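You operate a simulated robot arm through the tools that you are given. There is no shell and no other tool. Be economical: measure what you need, move in short steps, check, and stop when the job is done.

You are at the controls of a simulated robot arm. One attempt, no reset.

Task
Scrub the mud off the yellow boot with the wet blue brush.
Fine: wet the brush in the basin, put it back after; then dip the boot and stand it on the rack. Set down upright: blue brush, yellow rubber boot. What is to be rubbed or washed off counts as gone when no trace of it is left.

The check looks at the end state, three seconds after you hand in, the way a careful person would. Anything else that was tipped, shoved, dropped, spilled or broken makes it a failure.

Robot
A 6-joint arm with a two-finger parallel gripper, fixed in place. Base frame: the origin is at the foot of the arm, x ahead of it, y to its left, z up. Readings come in cm, rad, newtons and seconds.
With the tool pointing down near the work surface it reaches from about 32 to 70 cm from the base axis. Its first joint turns from -2.897 to 2.897 rad. Payload 4.1 kg.
Tool frame: the origin (TCP) lies between the finger pads and is the grasp point; the fingertips stand 2.3 cm ahead of it; z points along the fingers, y is the line along which they close. Largest opening 9.4 cm; finger width 3.8, thickness 1; the body of the gripper, 5.4 by 9.6 cm, starts 3.9 cm behind the TCP.
Orientation is that of the tool frame in the base frame, as [roll, pitch, yaw] about the fixed x, y, z axes, in that order (R = Rz(yaw) Ry(pitch) Rx(roll)). With the fingers straight down and closing along the base's y, the tool's x points along the base's -x, its y along +y and its z along -z.

Tools
- The arm moves only by the tool servo_tool. Its argument "targets" is text: rows parted by semicolons, each of 7 numbers parted by spaces: the turn, a rotation vector about the tool's x, y, z in rad, then the shift along the tool's x, y, z in cm, then the opening, from 0 (shut) to 1 (fully open). In form: rx ry rz dx dy dz gripper; .... A call has 1 to 20 rows; each row is the pose to reach, as a shift and turn from the pose commanded when the call began, along the tool's axes at that moment. Rows are played at 5 a second. More than 5 cm and 0.15 rad between two rows, or a gripper value outside its range, and nothing of the call is played. Where a pose cannot be reached the arm comes as near as it can. A force on the tool above 40 N (or 10 N above the force at the start of the call, whichever is more), or a blocked arm, ends the call early, and 0.2 s more pass. The fingers move at their own pace (about 4.5 cm/s each) and stop on an object; they squeeze with about 37 N. The grip force told is the motor's: it shows also when the fingers shut on nothing. Time passes only in rows, and 0.2 s behind the last, so rows that repeat a pose let the fingers close. It gives the time, the measured TCP pose, the force on the tool (base axes), the opening and the grip force at its end, in the units of the frame above (readings bear some noise), with the torque about the TCP (base axes, N m) and any sound that the robot's microphone picked up.
- Cameras (640 x 400 px; columns grow to the right, rows downward): "scene" is fixed at [40.01, 65.28, 160.53]; the picture's right is [-0.99, -0.12, 0.00], its down [-0.10, 0.79, -0.61] and it looks along [0.07, -0.60, -0.79] (base axes); focal length 332 px, centre (320, 200). "wrist" rides on the gripper at [8.6, 1.6, -7.4] in the tool frame; the picture's right is [-0.18, 0.98, 0.00], its down [-0.58, -0.11, -0.81] and it looks along [-0.79, -0.15, 0.59] (tool axes); focal length 243 px, centre (320, 200). There is no depth. A picture from a camera that has moved, and an enlarged one, comes with that camera's place and axes in the base frame and with its lens.
- grab_frame(camera): a new picture of that camera. It takes no simulated time.
- slide_trunk(by): slides the trunk up (or, below 0, down) by that many cm; the arm rides with it, the base frame stays. It gives what a move gives, with no picture.
- inspect(camera, box): a new picture of the part [left, top, right, bottom] of that camera's present view, enlarged. It takes no simulated time.
- hand_in(): hands the job in; it is judged then, once.

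Work in short steps. Places have to be worked out from the pictures, the camera data and where the tool is seen: move nearer, look again, correct. Check each grasp and each placing, and mend what went wrong. You have 120 turns and 68 pictures in all, those below and enlarged ones among them. Open the gripper and draw the arm clear of the work before you hand the job in, unless the task says otherwise; then end with one line.

The tools are called after ">>>" by a JSON object that holds its "method" and its "body". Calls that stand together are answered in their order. servo_tool: Moves the arm, as the interface text tells. Its arguments: {"type":"object","properties":{"targets":{"type":"string"}},"required":["targets"]} The other tools are called the same way: slide_trunk (by) slides the trunk up or down; grab_frame (camera) takes a picture; inspect (camera, box) takes an enlarged picture of a part of a camera's view; hand_in () hands the job in.

At the start:

```text
time: 0.0
tool_pos: [36.41, 22.78, 125.83]
tool_rot: [-3.141, -0.002, 3.14]
ft_force: [-0.5, 0.6, 0.3]
wrist_torque: [0.0, -0.06, 0.01]
width: 9.43
finger_force: 0.0
trunk travel left (down, up): [-52.5, 6.5]
```

scene: 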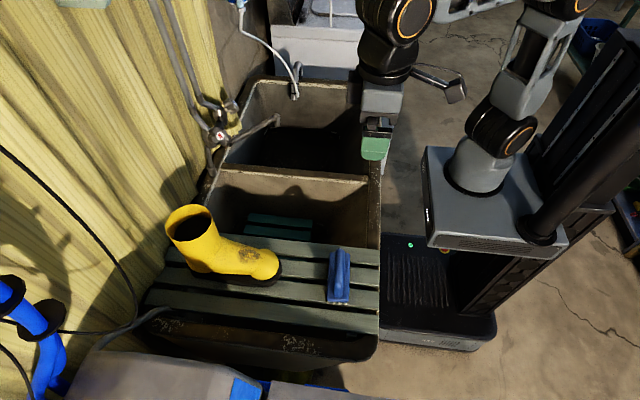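
wrist: 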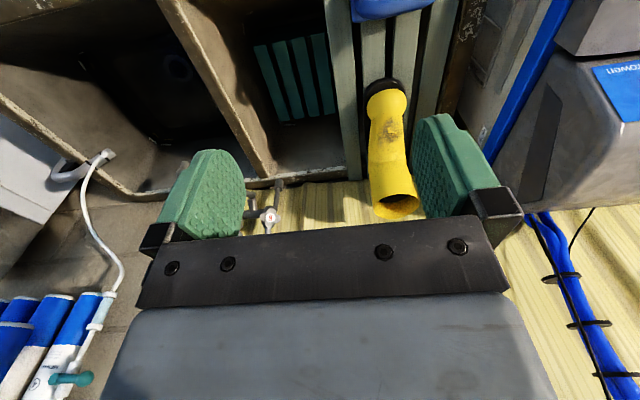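

I'll look closely at the bench, the boot, the brush and the basins first.

>>> {"method": "inspect", "body": {"camera": "scene", "box": [130, 180, 400, 350]}}

>>> {"method": "inspect", "body": {"camera": "scene", "box": [180, 60, 420, 260]}}

>>> {"method": "inspect", "body": {"camera": "wrist", "box": [180, 0, 520, 220]}}

```text
2.35 times, centred on (265, 265) of scene
camera zoom: at [40.01, 65.28, 160.53], right [-0.99, -0.12, 0.0], down [-0.1, 0.79, -0.61], along [0.07, -0.6, -0.79], focal length 780 px, centre (449, 47)
```

zoom: 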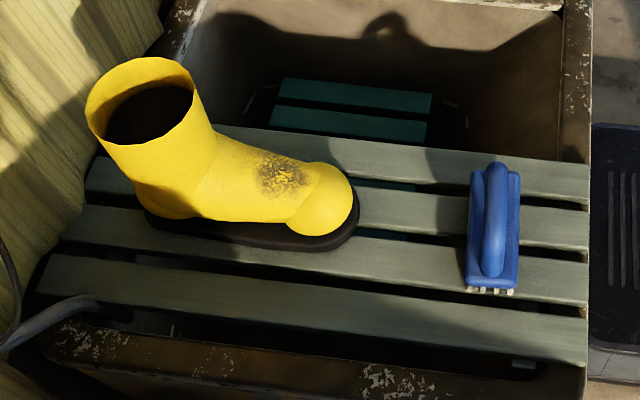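

```text
2.00 times, centred on (300, 160) of scene
camera zoom: at [40.01, 65.28, 160.53], right [-0.99, -0.12, 0.0], down [-0.1, 0.79, -0.61], along [0.07, -0.6, -0.79], focal length 663 px, centre (360, 280)
```

zoom: 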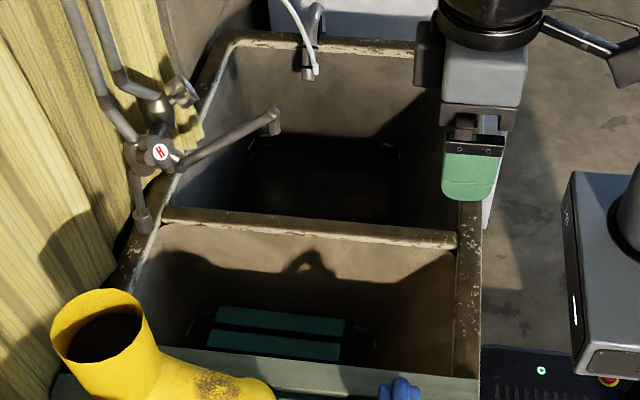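

```text
1.82 times, centred on (350, 110) of wrist
camera zoom: at [27.84, 24.44, 133.39], right [0.18, 0.98, 0.0], down [0.58, -0.11, 0.81], along [0.79, -0.15, -0.59], focal length 441 px, centre (266, 364)
```

zoom: 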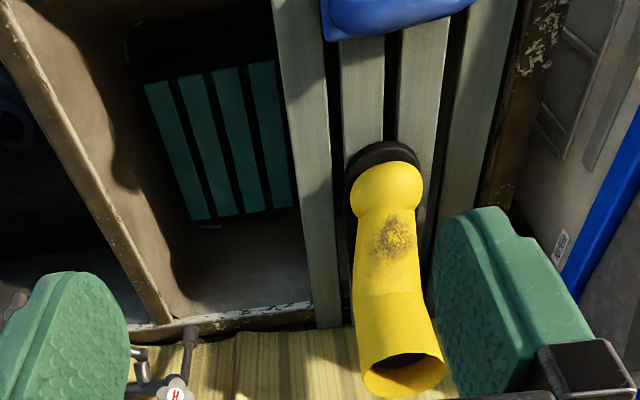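

The mud triangulates to about (59.5, 32, 94), the slat top to about z 86, and the brush to about (39, 32) with its length along y. I turn the tool by 90° above the brush, so the wrist camera looks towards the basins.

>>> {"method": "servo_tool", "body": {"targets": "0 0 0.143 -0.3 0.7 0.5 1;0 0 0.286 -0.5 1.4 1 1;0 0 0.428 -0.8 2 1.5 1;0 0 0.571 -1 2.7 2 1;0 0 0.714 -1.2 3.4 2.5 1;0 0 0.857 -1.5 4 3 1;0 0 1 -1.7 4.7 4 1;0 0 1.142 -2 5.4 5 1;0 0 1.285 -2.2 6 6 1;0 0 1.428 -2.4 6.6 7 1;0 0 1.571 -2.6 7.2 7.8 1;0 0 1.571 -2.6 7.2 7.8 1"}}

>>> {"method": "grab_frame", "body": {"camera": "wrist"}}

>>> {"method": "grab_frame", "body": {"camera": "scene"}}

```text
time: 2.6
tool_pos: [39.04, 30.09, 117.91]
tool_rot: [-3.14, -0.001, 1.571]
ft_force: [0.0, -0.6, -0.3]
wrist_torque: [0.0, -0.03, 0.01]
width: 9.41
finger_force: 0.1
trunk travel left (down, up): [-52.5, 6.5]
```

```text
62 pictures are left
camera wrist: at [40.66, 38.68, 125.51], right [0.98, -0.19, 0.0], down [-0.11, -0.58, 0.81], along [-0.15, -0.79, -0.59], focal length 243 px, centre (320, 200)
```

wrist: 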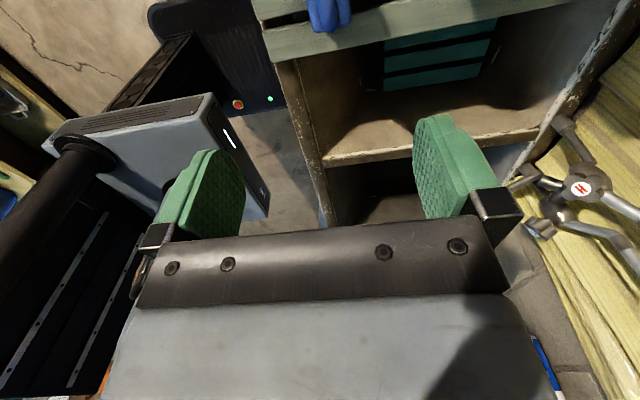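

```text
61 pictures are left
```

scene: 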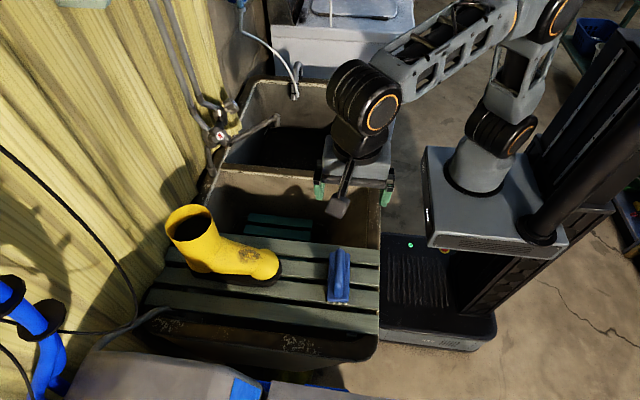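

The tool is where I predicted. I need to learn which basin holds water, so I enlarge the wrist view.

>>> {"method": "inspect", "body": {"camera": "wrist", "box": [250, 0, 590, 230]}}

>>> {"method": "inspect", "body": {"camera": "scene", "box": [190, 165, 390, 285]}}

```text
1.74 times, centred on (420, 115) of wrist
camera zoom: at [40.66, 38.68, 125.51], right [0.98, -0.19, 0.0], down [-0.11, -0.58, 0.81], along [-0.15, -0.79, -0.59], focal length 422 px, centre (146, 348)
```

zoom: 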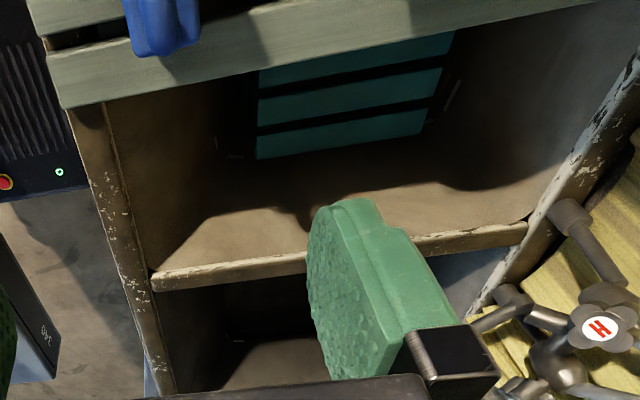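

```text
3.20 times, centred on (290, 225) of scene
camera zoom: at [40.01, 65.28, 160.53], right [-0.99, -0.12, 0.0], down [-0.1, 0.79, -0.61], along [0.07, -0.6, -0.79], focal length 1061 px, centre (416, 120)
```

zoom: 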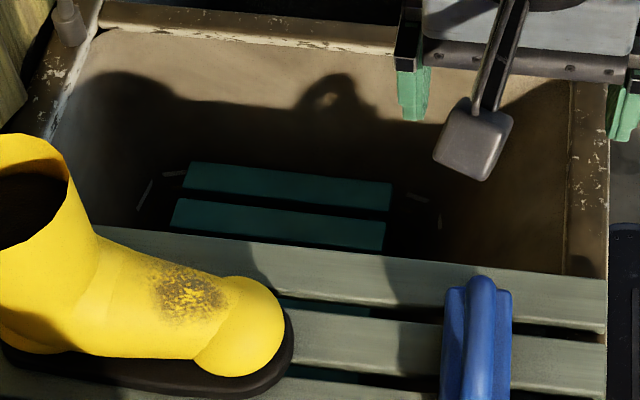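

The near basin holds a teal rack at about z 69. Whether there is water is unclear, so I tilt the wrist camera to look down into the basins from above them.

>>> {"method": "servo_tool", "body": {"targets": "0 0.1 0 -3.7 1.8 0.5 1;0 0.2 0 -7.4 3.6 1 1;0 0.3 0 -11 5.4 1.5 1;0 0.4 0 -14.7 7.2 2 1;0 0.5 0 -18.4 9 2.5 1;0 0.6 0 -22 11 3 1;0 0.6 0 -22 11 3 1"}}

>>> {"method": "grab_frame", "body": {"camera": "wrist"}}

```text
time: 4.2
tool_pos: [50.22, 8.09, 115.32]
tool_rot: [-3.141, -0.6, 1.571]
ft_force: [-0.8, -0.3, 0.1]
wrist_torque: [0.01, 0.0, -0.02]
width: 9.39
finger_force: 0.0
trunk travel left (down, up): [-52.5, 6.5]
```

```text
58 pictures are left
camera wrist: at [51.89, 11.01, 126.38], right [0.98, -0.15, -0.1], down [-0.11, -0.94, 0.34], along [-0.15, -0.32, -0.94], focal length 243 px, centre (320, 200)
```

wrist: 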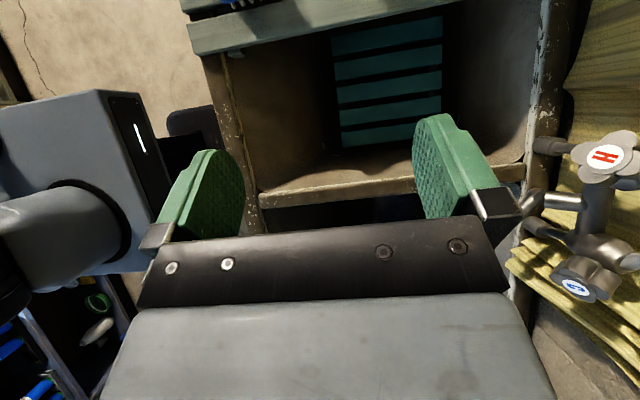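

>>> {"method": "inspect", "body": {"camera": "wrist", "box": [190, 0, 560, 230]}}

```text
1.73 times, centred on (375, 115) of wrist
camera zoom: at [51.89, 11.01, 126.38], right [0.98, -0.15, -0.1], down [-0.11, -0.94, 0.34], along [-0.15, -0.32, -0.94], focal length 420 px, centre (225, 347)
```

zoom: 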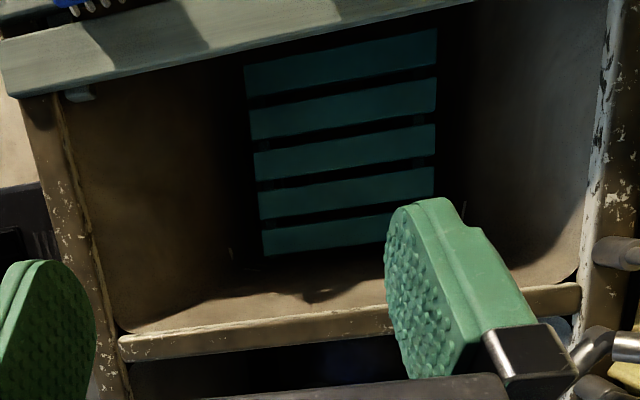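

The near basin holds the teal rack on its dark floor. Next I look into the far basin, 26 cm towards -y.

>>> {"method": "servo_tool", "body": {"targets": "0 0 0 -3.6 0 -2.45 1;0 0 0 -7.2 0 -4.9 1;0 0 0 -10.8 0 -7.35 1;0 0 0 -14.4 0 -9.8 1;0 0 0 -18 0 -12.25 1;0 0 0 -21.5 0 -14.7 1;0 0 0 -21.5 0 -14.7 1"}}

>>> {"method": "inspect", "body": {"camera": "wrist", "box": [180, 0, 600, 230]}}

>>> {"method": "inspect", "body": {"camera": "scene", "box": [190, 60, 390, 260]}}

```text
time: 5.8
tool_pos: [50.25, -18.19, 115.14]
tool_rot: [3.14, -0.599, 1.57]
ft_force: [0.5, -0.3, 0.5]
wrist_torque: [0.02, 0.0, 0.02]
width: 9.39
finger_force: 0.0
trunk travel left (down, up): [-52.5, 6.5]
```

```text
1.52 times, centred on (390, 115) of wrist
camera zoom: at [51.82, -15.32, 126.11], right [0.98, -0.15, -0.1], down [-0.11, -0.94, 0.34], along [-0.15, -0.32, -0.94], focal length 370 px, centre (213, 330)
```

zoom: 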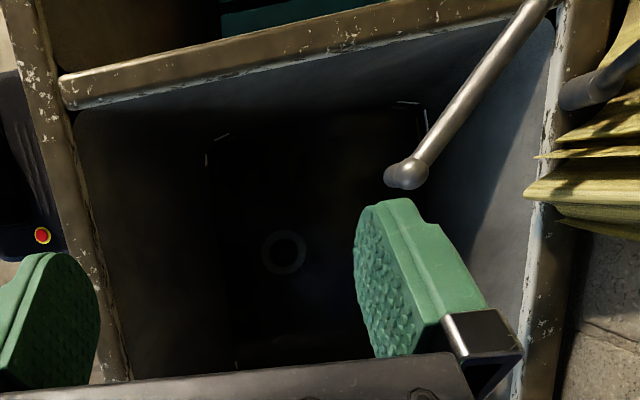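

```text
2.00 times, centred on (290, 160) of scene
camera zoom: at [40.01, 65.28, 160.53], right [-0.99, -0.12, 0.0], down [-0.1, 0.79, -0.61], along [0.07, -0.6, -0.79], focal length 663 px, centre (380, 280)
```

zoom: 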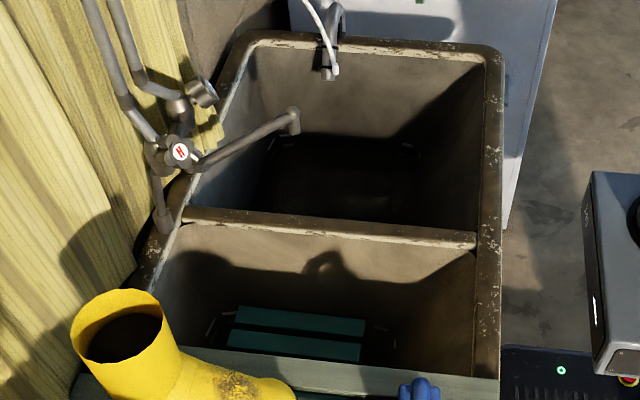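

In the far basin a drain shows through the dark surface, with glints at its edges at about z 64, so I judge there is water there. I move back over the near basin and lower the camera to see whether the rack stands in water.

>>> {"method": "servo_tool", "body": {"targets": "0 0 0 3.6 0 2.5 1;0 0 0 7.2 0.5 4.9 1;0 0 0 10.8 1 7.4 1;0 0 0 14.4 1.5 9.8 1;0 0 0 18 2 12.3 1;0 0 0 21.5 2 14.7 1;0 0 0 18.7 2 18.8 1;0 0 0 15.9 2 22.9 1;0 0 0 13 2 27 1;0 0 0 10.2 2 31.2 1;0 0 0 10.2 2 31.2 1"}}

>>> {"method": "inspect", "body": {"camera": "wrist", "box": [180, 0, 600, 230]}}

```text
refused: row 9 steps farther than a row can; nothing moved
```

```text
1.52 times, centred on (390, 115) of wrist
camera zoom: at [51.82, -15.32, 126.11], right [0.98, -0.15, -0.1], down [-0.11, -0.94, 0.34], along [-0.15, -0.32, -0.94], focal length 370 px, centre (213, 330)
```

zoom: 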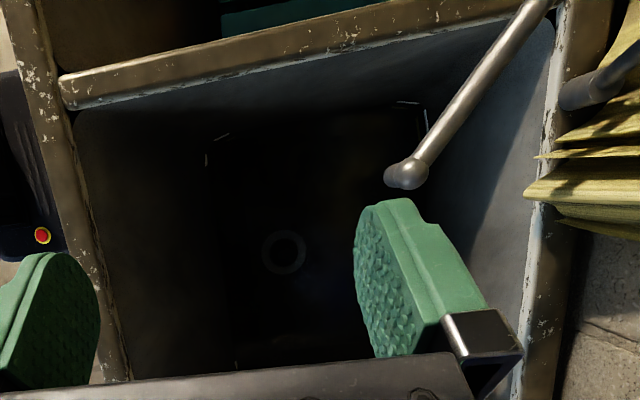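

One row was just over 5 cm, so I replay the move with smaller rows.

>>> {"method": "servo_tool", "body": {"targets": "0 0 0 3.6 0 2.5 1;0 0 0 7.2 0.5 4.9 1;0 0 0 10.8 1 7.4 1;0 0 0 14.4 1.5 9.8 1;0 0 0 18 2 12.3 1;0 0 0 21.5 2 14.7 1;0 0 0 19.2 2 18 1;0 0 0 16.9 2 21.3 1;0 0 0 14.6 2 24.6 1;0 0 0 12.4 2 27.9 1;0 0 0 10.2 2 31.2 1;0 0 0 10.2 2 31.2 1"}}

>>> {"method": "inspect", "body": {"camera": "wrist", "box": [180, 0, 600, 230]}}

```text
time: 8.4
tool_pos: [52.12, 7.82, 95.07]
tool_rot: [-3.141, -0.601, 1.57]
ft_force: [0.9, 0.0, -0.8]
wrist_torque: [0.04, 0.02, 0.01]
width: 9.38
finger_force: 0.1
trunk travel left (down, up): [-52.5, 6.5]
```

```text
1.52 times, centred on (390, 115) of wrist
camera zoom: at [53.81, 10.68, 106.16], right [0.98, -0.15, -0.1], down [-0.11, -0.94, 0.34], along [-0.15, -0.32, -0.94], focal length 370 px, centre (213, 330)
```

zoom: 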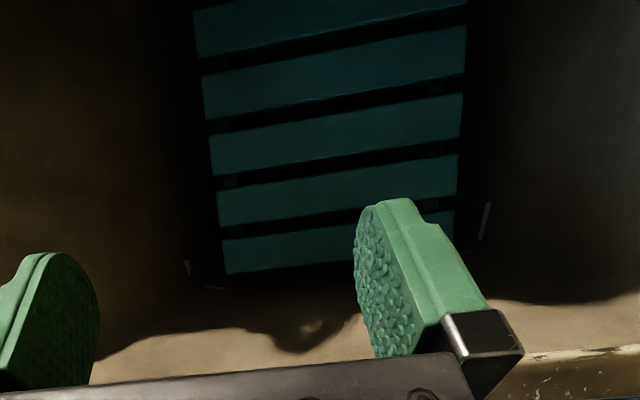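

The rack and the glints sit at roughly the same level, about z 62–64, so the water question stays open; a splash or a change of force should settle it later. I now go over the brush with the camera to place it exactly.

>>> {"method": "servo_tool", "body": {"targets": "0 0 0 2.4 0 -3.6 1;0 0 0 4.9 0 -7.1 1;0 0 0 7.3 0 -10.7 1;0 0 0 10.2 -1.6 -8.7 1;0 0 0 13.1 -3.2 -6.8 1;0 0 0 16 -4.9 -4.8 1;0 0 0 18.9 -6.5 -2.8 1;0 0 0 21.7 -8.1 -0.8 1;0 0 0 24.6 -9.8 1.1 1;0 0 0 27.5 -11.4 3.1 1;0 0 0 30.4 -13 5.1 1;0 0 0 30.4 -13 5.1 1"}}

>>> {"method": "inspect", "body": {"camera": "wrist", "box": [180, 0, 600, 260]}}

```text
time: 11.0
tool_pos: [39.04, 35.92, 107.88]
tool_rot: [3.141, -0.601, 1.57]
ft_force: [0.6, -0.1, 0.8]
wrist_torque: [0.0, 0.02, -0.01]
width: 9.39
finger_force: 0.0
trunk travel left (down, up): [-52.5, 6.5]
```

```text
1.52 times, centred on (390, 130) of wrist
camera zoom: at [40.72, 38.8, 119.03], right [0.98, -0.15, -0.1], down [-0.11, -0.94, 0.34], along [-0.15, -0.32, -0.94], focal length 370 px, centre (213, 307)
```

zoom: 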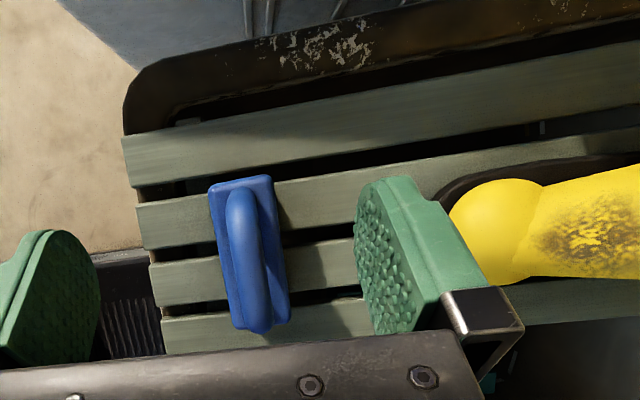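

The brush measures about 4.7 × 12 cm, centred near (39.7, 32.4) and aligned with y, with a raised handle. I set the tool vertical above it at z 100 to judge heights.

>>> {"method": "servo_tool", "body": {"targets": "0 -0.12 0 -1.5 0.1 0.9 1;0 -0.24 0 -3 0.3 1.8 1;0 -0.36 0 -4.5 0.4 2.8 1;0 -0.48 0 -6 0.6 3.7 1;0 -0.6 0 -7.4 0.7 4.6 1;0 -0.6 0 -7.4 0.7 4.6 1"}}

>>> {"method": "grab_frame", "body": {"camera": "wrist"}}

>>> {"method": "inspect", "body": {"camera": "scene", "box": [270, 180, 430, 320]}}

```text
time: 12.4
tool_pos: [39.8, 32.41, 100.14]
tool_rot: [3.141, 0.001, 1.571]
ft_force: [0.1, -0.2, 0.2]
wrist_torque: [0.0, -0.02, 0.01]
width: 9.38
finger_force: 0.1
trunk travel left (down, up): [-52.5, 6.5]
```

```text
51 pictures are left
camera wrist: at [41.42, 41.22, 107.63], right [0.98, -0.18, 0.0], down [-0.11, -0.58, 0.81], along [-0.15, -0.79, -0.59], focal length 243 px, centre (320, 200)
```

wrist: 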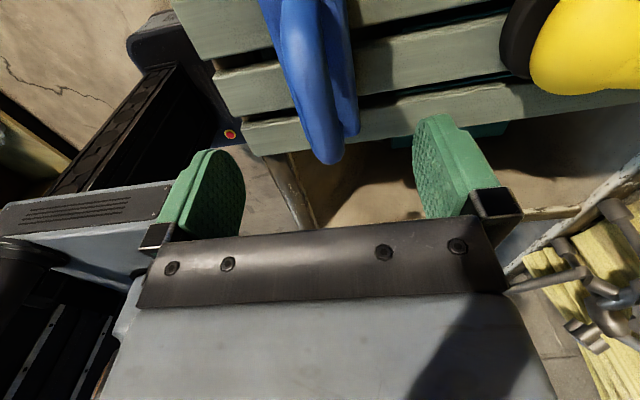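

```text
2.86 times, centred on (350, 250) of scene
camera zoom: at [40.01, 65.28, 160.53], right [-0.99, -0.12, 0.0], down [-0.1, 0.79, -0.61], along [0.07, -0.6, -0.79], focal length 947 px, centre (234, 57)
```

zoom: 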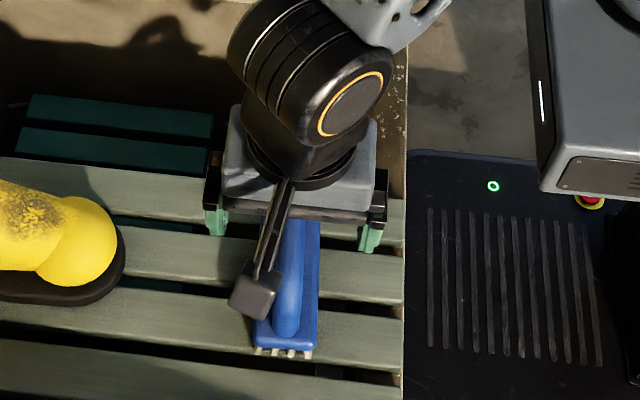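

The plate's top is near z 91 and the handle's top near z 94.5, centred at (39.8, 32.8). I descend to TCP z 93.8 and close on the handle.

>>> {"method": "servo_tool", "body": {"targets": "0 0 0 0.3 0 2 1;0 0 0 0.3 0 4 1;0 0 0 0.3 0 5.5 1;0 0 0 0.3 0 6.3 1;0 0 0 0.3 0 6.3 1"}}

>>> {"method": "grab_frame", "body": {"camera": "wrist"}}

```text
time: 13.6
tool_pos: [39.75, 32.86, 93.64]
tool_rot: [3.141, -0.001, 1.571]
ft_force: [0.4, 0.3, -0.8]
wrist_torque: [-0.03, -0.04, 0.04]
width: 9.38
finger_force: 0.1
trunk travel left (down, up): [-52.5, 6.5]
```

```text
49 pictures are left
camera wrist: at [41.42, 41.53, 101.2], right [0.98, -0.18, 0.0], down [-0.11, -0.58, 0.81], along [-0.15, -0.79, -0.59], focal length 243 px, centre (320, 200)
```

wrist: 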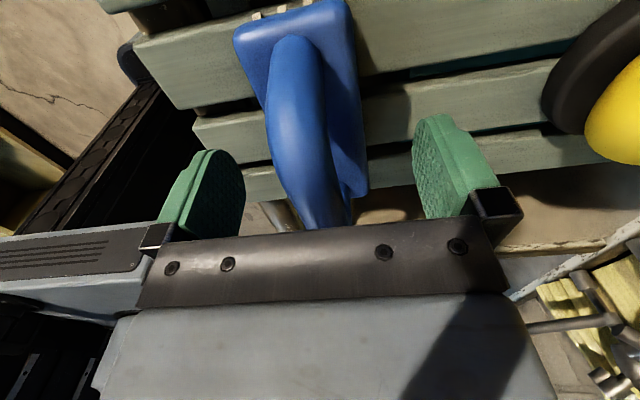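

The handle lies between the fingers, about 0.4 cm to the -x side. I centre on it and close.

>>> {"method": "servo_tool", "body": {"targets": "0 0 0 0 -0.4 0.2 1;0 0 0 0 -0.4 0.2 0.6;0 0 0 0 -0.4 0.2 0.3;0 0 0 0 -0.4 0.2 0;0 0 0 0 -0.4 0.2 0;0 0 0 0 -0.4 0.2 0;0 0 0 0 -0.4 0.2 0;0 0 0 0 -0.4 0.2 0"}}

>>> {"method": "grab_frame", "body": {"camera": "wrist"}}

```text
time: 15.4
tool_pos: [39.44, 32.81, 93.61]
tool_rot: [3.141, 0.0, 1.571]
ft_force: [1.3, 1.4, 1.0]
wrist_torque: [0.17, -0.01, -0.02]
width: 2.12
finger_force: 36.2
trunk travel left (down, up): [-52.5, 6.5]
```

```text
48 pictures are left
camera wrist: at [41.03, 41.44, 101.04], right [0.98, -0.18, 0.0], down [-0.11, -0.58, 0.81], along [-0.15, -0.79, -0.59], focal length 243 px, centre (320, 200)
```

wrist: 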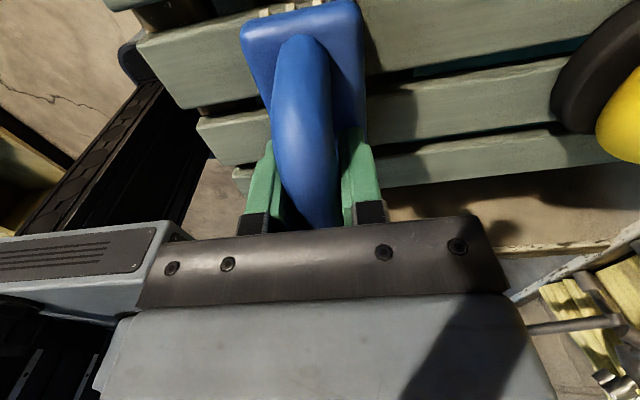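

The grip is firm, with width 2.12. I note the brush's home at TCP (39.4, 32.8, 93.6). I lift it and carry it over the far basin at (51, -22).

>>> {"method": "servo_tool", "body": {"targets": "0 0 0 0 0 -1 0;0 0 0 0 0 -4 0;0 0 0 0 0 -8 0;0 0 0 -2 0.4 -10 0;0 0 0 -6 1.3 -10 0;0 0 0 -10.5 2.2 -10 0;0 0 0 -15 3.1 -10 0;0 0 0 -19.5 4.1 -10 0;0 0 0 -24 5 -10 0;0 0 0 -28.5 6 -10 0;0 0 0 -33 6.9 -10 0;0 0 0 -37.5 7.9 -10 0;0 0 0 -42 8.8 -10 0;0 0 0 -46.5 9.7 -10 0;0 0 0 -51 10.7 -10 0;0 0 0 -54.8 11.5 -10 0;0 0 0 -54.8 11.5 -10 0"}}

>>> {"method": "grab_frame", "body": {"camera": "scene"}}

>>> {"method": "grab_frame", "body": {"camera": "wrist"}}

```text
time: 19.0
tool_pos: [50.83, -22.21, 103.46]
tool_rot: [-3.14, -0.001, 1.57]
ft_force: [-1.4, -1.2, 0.5]
wrist_torque: [0.01, -0.03, 0.05]
width: 0.01
finger_force: 37.1
trunk travel left (down, up): [-52.5, 6.5]
```

```text
47 pictures are left
```

scene: 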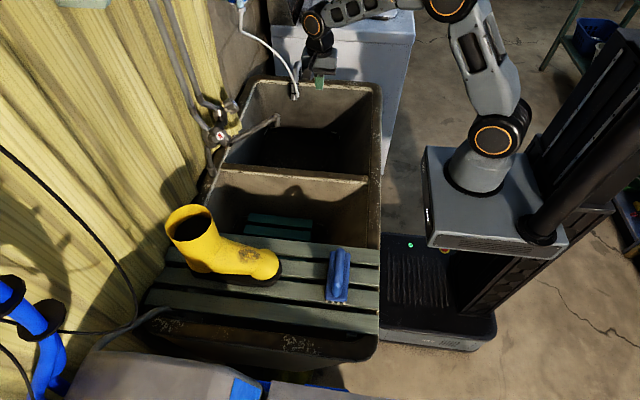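

```text
46 pictures are left
camera wrist: at [52.51, -13.47, 111.04], right [0.98, -0.18, 0.0], down [-0.11, -0.58, 0.81], along [-0.15, -0.79, -0.59], focal length 243 px, centre (320, 200)
```

wrist: 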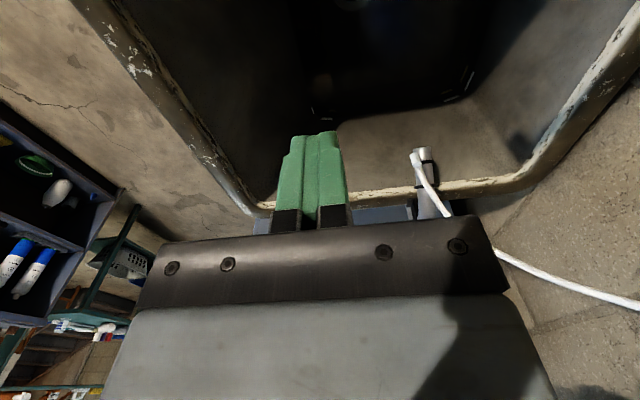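

The brush slipped out and stayed on the board, so the grip was too high on the round handle. I go back above it and check that it still stands.

>>> {"method": "servo_tool", "body": {"targets": "0 0 0 4 -0.8 0 0.3;0 0 0 8.5 -1.8 0 0.6;0 0 0 13 -2.7 0 1;0 0 0 17.5 -3.7 0 1;0 0 0 22 -4.6 0 1;0 0 0 26.5 -5.6 0 1;0 0 0 31 -6.5 0 1;0 0 0 35.5 -7.4 0 1;0 0 0 40 -8.4 0 1;0 0 0 44.5 -9.3 0 1;0 0 0 49 -10.3 0 1;0 0 0 54.8 -11.5 3 1;0 0 0 59 -11.5 3 1;0 0 0 59 -11.5 3 1"}}

>>> {"method": "grab_frame", "body": {"camera": "wrist"}}

>>> {"method": "inspect", "body": {"camera": "scene", "box": [280, 220, 400, 320]}}

```text
refused: row 12 steps farther than a row can; nothing moved
```

```text
45 pictures are left
camera wrist: at [52.51, -13.47, 111.04], right [0.98, -0.18, 0.0], down [-0.11, -0.58, 0.81], along [-0.15, -0.79, -0.59], focal length 243 px, centre (320, 200)
```

wrist: 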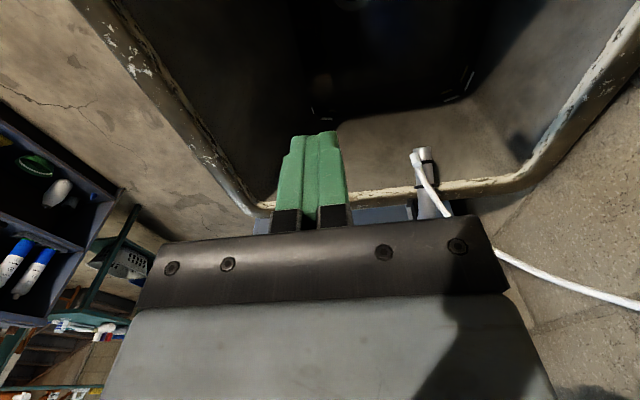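

```text
4.00 times, centred on (340, 270) of scene
camera zoom: at [40.01, 65.28, 160.53], right [-0.99, -0.12, 0.0], down [-0.1, 0.79, -0.61], along [0.07, -0.6, -0.79], focal length 1326 px, centre (240, -80)
```

zoom: 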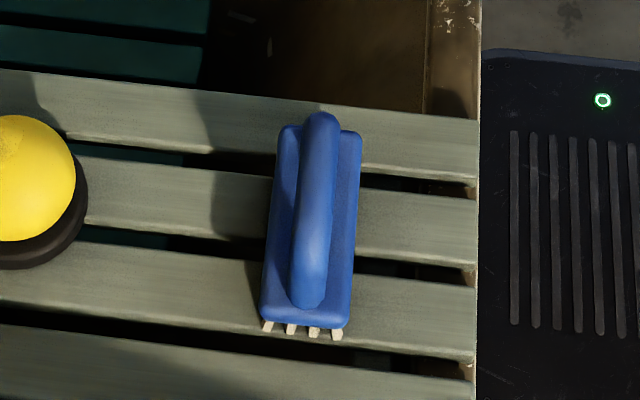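

The brush stands unchanged. Bristle tips at z 86.3 put the plate's top nearer z 89.5, so I return with the fingers open to grip lower, at TCP z about 92.

>>> {"method": "servo_tool", "body": {"targets": "0 0 0 4 -0.8 0 0.3;0 0 0 8.5 -1.8 0 0.6;0 0 0 13 -2.7 0 1;0 0 0 17.5 -3.7 0 1;0 0 0 22 -4.6 0 1;0 0 0 26.5 -5.6 0 1;0 0 0 31 -6.5 0 1;0 0 0 35.5 -7.4 0 1;0 0 0 40 -8.4 0 1;0 0 0 44.5 -9.3 0 1;0 0 0 49 -10.3 0 1;0 0 0 53 -11.3 0 1;0 0 0 54.3 -11.4 3 1;0 0 0 54.3 -11.4 6 1;0 0 0 54.3 -11.4 9 1;0 0 0 54.3 -11.4 10.5 1;0 0 0 54.3 -11.4 11.5 1;0 0 0 54.3 -11.4 11.5 1"}}

>>> {"method": "grab_frame", "body": {"camera": "wrist"}}

```text
time: 22.8
tool_pos: [39.48, 32.29, 92.09]
tool_rot: [-3.141, -0.001, 1.57]
ft_force: [0.0, -0.7, 0.0]
wrist_torque: [-0.01, 0.03, -0.01]
width: 9.41
finger_force: 0.1
trunk travel left (down, up): [-52.5, 6.5]
```

```text
43 pictures are left
camera wrist: at [41.18, 40.98, 99.59], right [0.98, -0.18, 0.0], down [-0.11, -0.58, 0.81], along [-0.15, -0.79, -0.59], focal length 243 px, centre (320, 200)
```

wrist: 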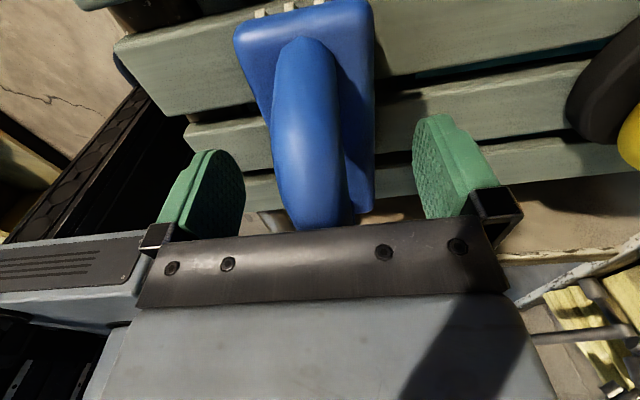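

There is no contact yet, so I ease down another 1 cm and then close.

>>> {"method": "servo_tool", "body": {"targets": "0 0 0 0 -0.1 0.4 1;0 0 0 0 -0.1 0.8 1;0 0 0 0 -0.1 1.1 1;0 0 0 0 -0.1 1.1 1"}}

```text
time: 23.5
tool_pos: [39.68, 32.52, 91.97]
tool_rot: [3.13, -0.01, 1.571]
ft_force: [-1.0, -2.5, 20.0]
wrist_torque: [-0.37, -0.12, -0.04]
width: 9.41
finger_force: 0.0
trunk travel left (down, up): [-52.5, 6.5]
stopped in row 3: the force on the tool passed its limit at 45 N (the readings are from after the stop); the commanded pose is now the measured one
```

The palm touched the handle's top, which puts that at about z 95.9. I back off 0.4, close, wait, and lift slowly while watching the width.

>>> {"method": "servo_tool", "body": {"targets": "0 0 0 0 -0.2 -0.4 1;0 0 0 0 -0.2 -0.4 0.5;0 0 0 0 -0.2 -0.4 0;0 0 0 0 -0.2 -0.4 0;0 0 0 0 -0.2 -0.4 0;0 0 0 0 -0.2 -0.4 0;0 0 0 0 -0.2 -0.4 0;0 0 0 0 -0.2 -0.4 0;0 0 0 0 -0.2 -0.4 0;0 0 0 0 -0.2 -0.4 0"}}

>>> {"method": "servo_tool", "body": {"targets": "0 0 0 0 0 -0.3 0;0 0 0 0 0 -0.6 0;0 0 0 0 0 -0.9 0;0 0 0 0 0 -1.2 0;0 0 0 0 0 -1.6 0;0 0 0 0 0 -2 0;0 0 0 0 0 -2 0"}}

>>> {"method": "grab_frame", "body": {"camera": "wrist"}}

```text
time: 25.7
tool_pos: [39.48, 32.52, 92.04]
tool_rot: [3.133, -0.008, 1.57]
ft_force: [0.9, 0.7, 0.0]
wrist_torque: [0.01, -0.02, 0.01]
width: 4.92
finger_force: 37.2
trunk travel left (down, up): [-52.5, 6.5]
```

```text
time: 27.3
tool_pos: [39.39, 32.46, 94.07]
tool_rot: [3.133, -0.007, 1.572]
ft_force: [-0.4, -0.4, -0.8]
wrist_torque: [0.01, 0.0, -0.02]
width: 4.92
finger_force: 36.6
trunk travel left (down, up): [-52.5, 6.5]
```

```text
42 pictures are left
camera wrist: at [41.01, 41.07, 101.62], right [0.98, -0.18, 0.01], down [-0.12, -0.59, 0.8], along [-0.14, -0.79, -0.6], focal length 243 px, centre (320, 200)
```

wrist: 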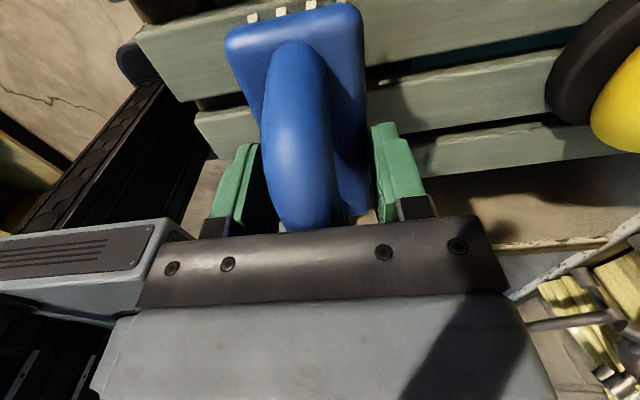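

The fingers now hold the plate's sides at width 4.92, and the handle rests against the palm. Home for this grip is TCP (39.45, 32.5, 92.0). I lift further and check.

>>> {"method": "servo_tool", "body": {"targets": "0 0 0 0 0 -1 0;0 0 0 0 0 -2.5 0;0 0 0 0 0 -4.5 0;0 0 0 0 0 -7 0;0 0 0 0 0 -9 0;0 0 0 0 0 -10 0;0 0 0 -1 0.2 -10 0;0 0 0 -3 0.6 -10 0;0 0 0 -6 1.2 -10 0;0 0 0 -9 1.8 -10 0;0 0 0 -12 2.4 -10 0;0 0 0 -14 2.8 -10 0;0 0 0 -15 3 -10 0;0 0 0 -15 3 -10 0"}}

>>> {"method": "grab_frame", "body": {"camera": "scene"}}

```text
time: 30.3
tool_pos: [42.37, 17.46, 104.02]
tool_rot: [3.134, -0.008, 1.573]
ft_force: [-0.5, 0.0, -1.6]
wrist_torque: [0.0, 0.0, 0.0]
width: 4.92
finger_force: 36.2
trunk travel left (down, up): [-52.5, 6.5]
```

```text
41 pictures are left
```

scene: 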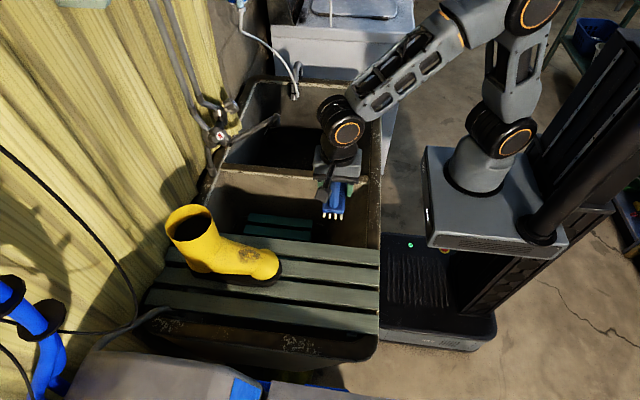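

The brush is held. I carry it over the far basin to about (52, -25) and lower it to z 82.

>>> {"method": "servo_tool", "body": {"targets": "0 0 0 -1.5 0.3 0 0;0 0 0 -5 1 0 0;0 0 0 -9 2 0 0;0 0 0 -13 3 0 0;0 0 0 -17 4 0 0;0 0 0 -21 5 0 0;0 0 0 -25 6 0 0;0 0 0 -29 7 0 0;0 0 0 -33 8 0 0;0 0 0 -37 9 0 0;0 0 0 -40.5 9.6 0 0;0 0 0 -42.5 9.6 0 0;0 0 0 -42.5 9.6 3 0;0 0 0 -42.5 9.6 7 0;0 0 0 -42.5 9.6 11 0;0 0 0 -42.5 9.6 15 0;0 0 0 -42.5 9.6 19 0;0 0 0 -42.5 9.6 22 0;0 0 0 -42.5 9.6 22 0"}}

>>> {"method": "grab_frame", "body": {"camera": "wrist"}}

>>> {"method": "grab_frame", "body": {"camera": "scene"}}

```text
time: 34.3
tool_pos: [52.26, -25.07, 81.67]
tool_rot: [3.132, -0.007, 1.57]
ft_force: [-0.3, 0.3, -0.9]
wrist_torque: [0.01, 0.02, 0.0]
width: 4.9
finger_force: 37.4
trunk travel left (down, up): [-52.5, 6.5]
```

```text
40 pictures are left
camera wrist: at [53.81, -16.41, 89.21], right [0.98, -0.18, 0.01], down [-0.12, -0.59, 0.8], along [-0.14, -0.79, -0.6], focal length 243 px, centre (320, 200)
```

wrist: 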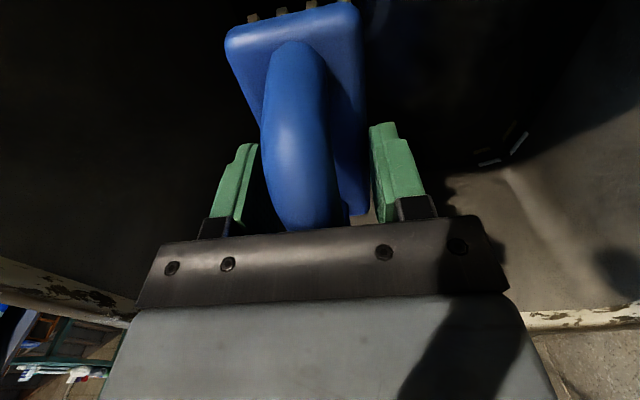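

```text
39 pictures are left
```

scene: 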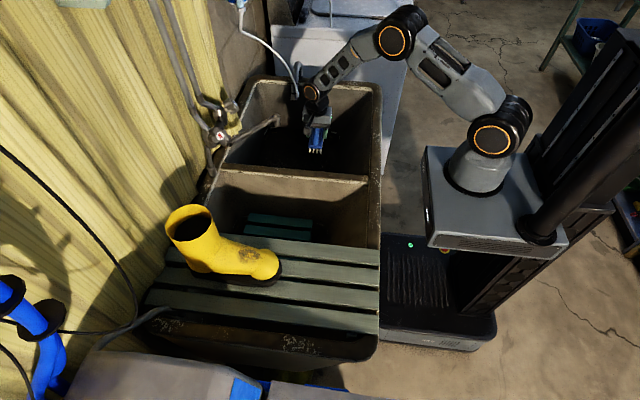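

There is clearance all round. I lower the brush slowly towards the suspected surface at z 64, listening as it goes.

>>> {"method": "servo_tool", "body": {"targets": "0 0 0 0 0 2 0;0 0 0 0 0 4 0;0 0 0 0 0 6 0;0 0 0 0 0 8 0;0 0 0 0 0 10 0;0 0 0 0 0 12 0;0 0 0 0 0 13.5 0;0 0 0 0 0 13.5 0"}}

>>> {"method": "grab_frame", "body": {"camera": "wrist"}}

```text
time: 36.1
tool_pos: [52.22, -24.98, 68.25]
tool_rot: [3.133, -0.007, 1.57]
ft_force: [0.2, -0.4, -1.8]
wrist_torque: [-0.02, -0.03, -0.02]
width: 4.91
finger_force: 37.6
trunk travel left (down, up): [-52.5, 6.5]
```

```text
38 pictures are left
camera wrist: at [53.74, -16.34, 75.79], right [0.98, -0.18, 0.01], down [-0.12, -0.59, 0.8], along [-0.14, -0.79, -0.6], focal length 243 px, centre (320, 200)
```

wrist: 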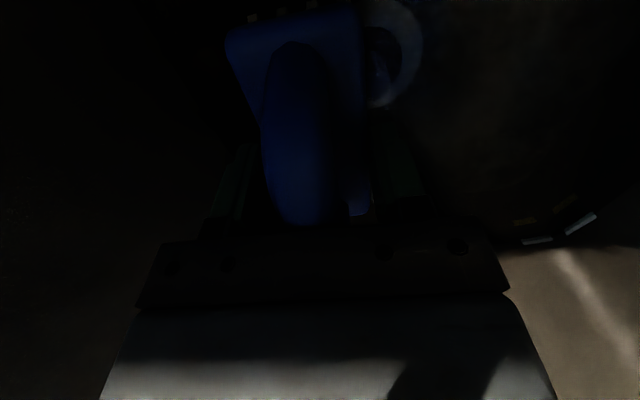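

The glints are doubled by darker mirror images below them, which points to a water surface near z 62, and the drain lies deeper at about z 52. I lower another 4.5 cm.

>>> {"method": "servo_tool", "body": {"targets": "0 0 0 0 0 1 0;0 0 0 0 0 2 0;0 0 0 0 0 3 0;0 0 0 0 0 4 0;0 0 0 0 0 4.5 0;0 0 0 0 0 4.5 0"}}

>>> {"method": "grab_frame", "body": {"camera": "wrist"}}

```text
time: 37.5
tool_pos: [52.28, -24.84, 63.73]
tool_rot: [3.132, -0.009, 1.57]
ft_force: [-0.6, -1.2, -1.3]
wrist_torque: [0.0, -0.02, -0.02]
width: 4.91
finger_force: 37.0
trunk travel left (down, up): [-52.5, 6.5]
```

```text
37 pictures are left
camera wrist: at [53.88, -16.24, 71.23], right [0.98, -0.18, 0.01], down [-0.12, -0.59, 0.8], along [-0.14, -0.79, -0.6], focal length 243 px, centre (320, 200)
```

wrist: 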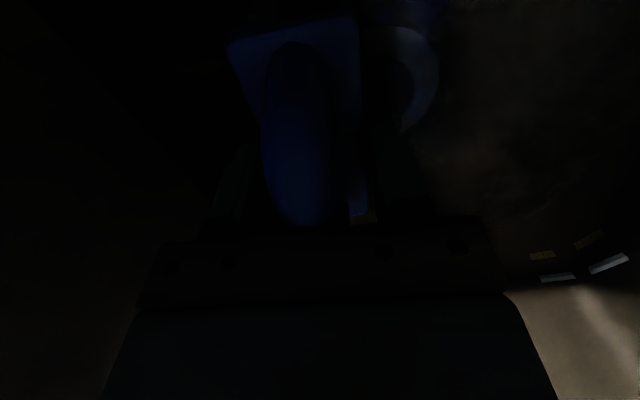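

No splash yet. I enlarge the marks in the corner to read the water level.

>>> {"method": "inspect", "body": {"camera": "wrist", "box": [330, 0, 640, 300]}}

```text
1.33 times, centred on (485, 150) of wrist
camera zoom: at [53.88, -16.24, 71.23], right [0.98, -0.18, 0.01], down [-0.12, -0.59, 0.8], along [-0.14, -0.79, -0.6], focal length 324 px, centre (100, 267)
```

zoom: 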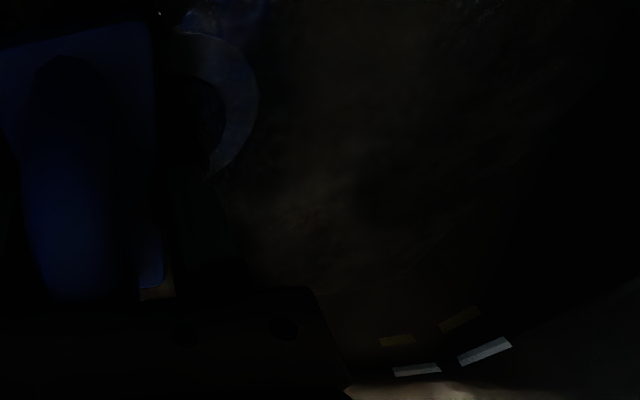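

The white corner marks and their mirrored images put the water surface at about z 61, so the bristles should already be under. I go 2 cm deeper, swish gently, and lift out to check that it is wet.

>>> {"method": "servo_tool", "body": {"targets": "0 0 0 0 0 1 0;0 0 0 0 0 2 0;0 0 0 -1 0 2 0;0 0 0 -2 0 2 0;0 0 0 -1 0 2 0;0 0 0 0 0 2 0;0 0 0 -1 0 2 0;0 0 0 -2 0 2 0;0 0 0 -1 0 2 0;0 0 0 0 0 2 0;0 0 0 0 0 2 0"}}

>>> {"method": "servo_tool", "body": {"targets": "0 0 0 0 0 -1 0;0 0 0 0 0 -3 0;0 0 0 0 0 -6 0;0 0 0 0 0 -9 0;0 0 0 0 0 -13 0;0 0 0 0 0 -17 0;0 0 0 0 0 -21 0;0 0 0 0 0 -25 0;0 0 0 0 0 -29 0;0 0 0 0 0 -33 0;0 0 0 0 0 -37 0;0 0 0 0 0 -41 0;0 0 0 0 0 -42 0"}}

>>> {"method": "inspect", "body": {"camera": "scene", "box": [270, 60, 390, 170]}}

```text
time: 39.9
tool_pos: [52.18, -24.6, 61.58]
tool_rot: [3.132, -0.007, 1.57]
ft_force: [0.4, 0.1, -1.5]
wrist_torque: [-0.03, -0.03, 0.04]
width: 4.93
finger_force: 37.1
trunk travel left (down, up): [-52.5, 6.5]
```

```text
time: 42.7
tool_pos: [51.92, -25.17, 103.68]
tool_rot: [3.131, -0.008, 1.569]
ft_force: [-0.4, -0.4, -1.0]
wrist_torque: [0.01, 0.0, 0.03]
width: 4.91
finger_force: 37.4
trunk travel left (down, up): [-52.5, 6.5]
```

```text
3.64 times, centred on (330, 115) of scene
camera zoom: at [40.01, 65.28, 160.53], right [-0.99, -0.12, 0.0], down [-0.1, 0.79, -0.61], along [0.07, -0.6, -0.79], focal length 1206 px, centre (284, 509)
```

zoom: 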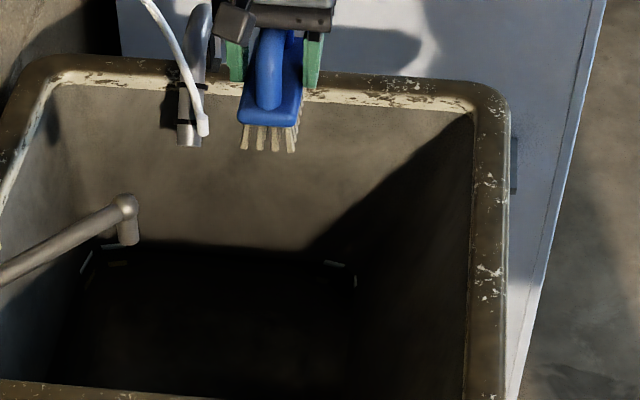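

The bristles now look tan, whereas they were whitish before the dip. I carry the brush back towards the bench and compare it in the same light as before.

>>> {"method": "servo_tool", "body": {"targets": "0 0 0 1.5 -0.3 0 0;0 0 0 5 -1 0 0;0 0 0 9 -2 0 0;0 0 0 13 -3 0 0;0 0 0 17 -4 0 0;0 0 0 21 -5 0 0;0 0 0 25 -6 0 0;0 0 0 29 -7 0 0;0 0 0 33 -8 0 0;0 0 0 37 -9 0 0;0 0 0 40.5 -9.6 0 0;0 0 0 42.5 -9.6 0 0;0 0 0 42.5 -9.6 0 0"}}

>>> {"method": "inspect", "body": {"camera": "scene", "box": [280, 160, 400, 240]}}

```text
time: 45.5
tool_pos: [42.41, 17.38, 103.85]
tool_rot: [3.132, -0.007, 1.571]
ft_force: [-0.5, 0.7, -1.3]
wrist_torque: [-0.01, 0.01, 0.02]
width: 4.9
finger_force: 37.3
trunk travel left (down, up): [-52.5, 6.5]
```

```text
5.00 times, centred on (340, 200) of scene
camera zoom: at [40.01, 65.28, 160.53], right [-0.99, -0.12, 0.0], down [-0.1, 0.79, -0.61], along [0.07, -0.6, -0.79], focal length 1658 px, centre (220, 200)
```

zoom: 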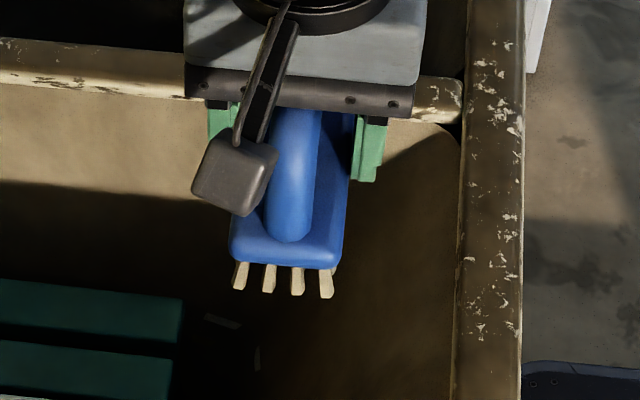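

>>> {"method": "grab_frame", "body": {"camera": "scene"}}

```text
33 pictures are left
```

scene: 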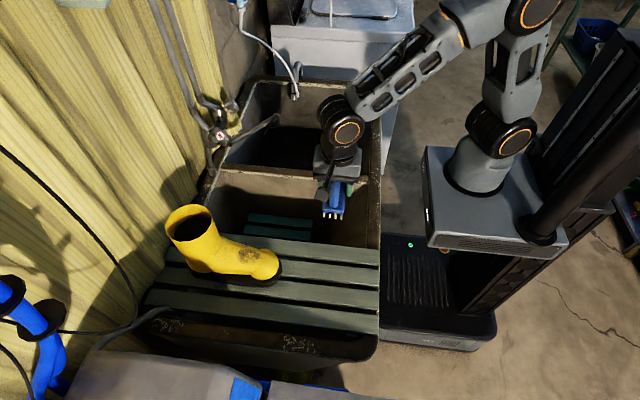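

The brush passed below the reflecting plane without touching anything solid, so that plane is water and the bristles are wet. I now bring the brush above the mud at about (59.5, 32, 94), tilted 0.45 rad to match the instep's slope.

>>> {"method": "servo_tool", "body": {"targets": "0 0 0 1.5 1.3 0 0;-0.1 0 0 5 4 -1 0;-0.2 0 0 8.5 7 -1 0;-0.3 0 0 11.5 10 -1 0;-0.4 0 0 14 12 -1 0;-0.45 0 0 14.8 12.9 -1 0;-0.45 0 0 14.8 12.9 -1 0"}}

>>> {"method": "inspect", "body": {"camera": "scene", "box": [150, 170, 350, 300]}}

>>> {"method": "grab_frame", "body": {"camera": "wrist"}}

```text
time: 47.1
tool_pos: [55.14, 32.27, 105.21]
tool_rot: [2.684, -0.008, 1.571]
ft_force: [-0.6, 0.3, -0.9]
wrist_torque: [0.01, -0.01, 0.0]
width: 4.92
finger_force: 37.0
trunk travel left (down, up): [-52.5, 6.5]
```

```text
3.08 times, centred on (250, 235) of scene
camera zoom: at [40.01, 65.28, 160.53], right [-0.99, -0.12, 0.0], down [-0.1, 0.79, -0.61], along [0.07, -0.6, -0.79], focal length 1020 px, centre (535, 92)
```

zoom: 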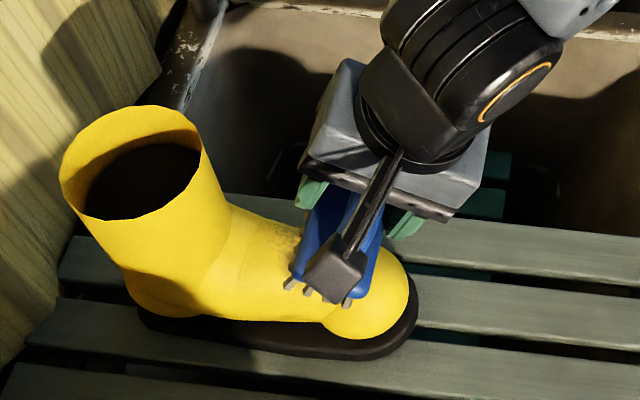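

```text
31 pictures are left
camera wrist: at [53.36, 40.8, 112.62], right [0.88, -0.19, 0.43], down [-0.46, -0.59, 0.67], along [0.13, -0.79, -0.6], focal length 243 px, centre (320, 200)
```

wrist: 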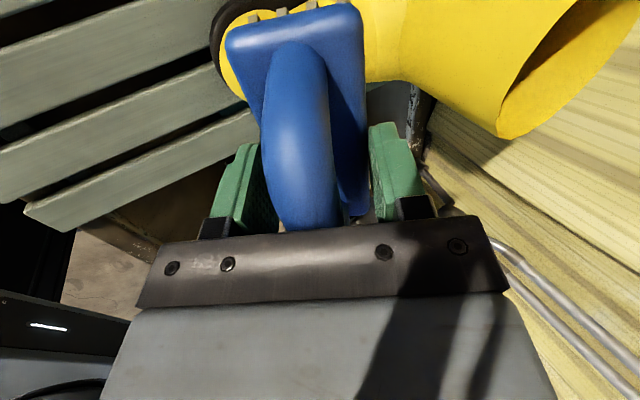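

The brush is well aligned above the patch. I descend to just short of contact.

>>> {"method": "servo_tool", "body": {"targets": "0 0 0 0 -0.4 2 0;0 0 0 0 -0.8 4 0;0 0 0 0 -0.9 5 0;0 0 0 0 -0.9 5.4 0;0 0 0 0 -0.9 5.4 0"}}

>>> {"method": "inspect", "body": {"camera": "scene", "box": [150, 170, 350, 300]}}

```text
time: 48.3
tool_pos: [56.75, 32.23, 99.83]
tool_rot: [2.683, -0.008, 1.571]
ft_force: [0.2, 0.8, -1.7]
wrist_torque: [0.01, -0.01, -0.02]
width: 4.93
finger_force: 36.4
trunk travel left (down, up): [-52.5, 6.5]
```

```text
3.08 times, centred on (250, 235) of scene
camera zoom: at [40.01, 65.28, 160.53], right [-0.99, -0.12, 0.0], down [-0.1, 0.79, -0.61], along [0.07, -0.6, -0.79], focal length 1020 px, centre (535, 92)
```

zoom: 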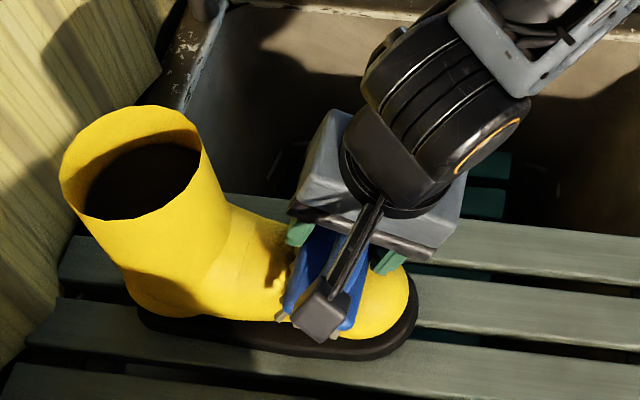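

The brush is right over the patch and still free. I press down gently in 0.3 cm steps and read the force.

>>> {"method": "servo_tool", "body": {"targets": "0 0 0 0 0 0.3 0;0 0 0 0 0 0.6 0;0 0 0 0 0 0.6 0"}}

>>> {"method": "servo_tool", "body": {"targets": "0 0 0 0 0 0.2 0;0 0 0 0 0 0.4 0;0 0 0 0 0 0.4 0"}}

```text
time: 49.1
tool_pos: [57.01, 32.26, 99.58]
tool_rot: [2.68, -0.009, 1.572]
ft_force: [-9.6, -2.7, 12.0]
wrist_torque: [-0.4, 0.45, -0.09]
width: 4.91
finger_force: 36.8
trunk travel left (down, up): [-52.5, 6.5]
```

```text
time: 49.9
tool_pos: [57.03, 32.27, 99.6]
tool_rot: [2.674, -0.013, 1.573]
ft_force: [-11.1, -1.7, 31.5]
wrist_torque: [-0.53, 0.38, -0.15]
width: 4.95
finger_force: 36.8
trunk travel left (down, up): [-52.5, 6.5]
```

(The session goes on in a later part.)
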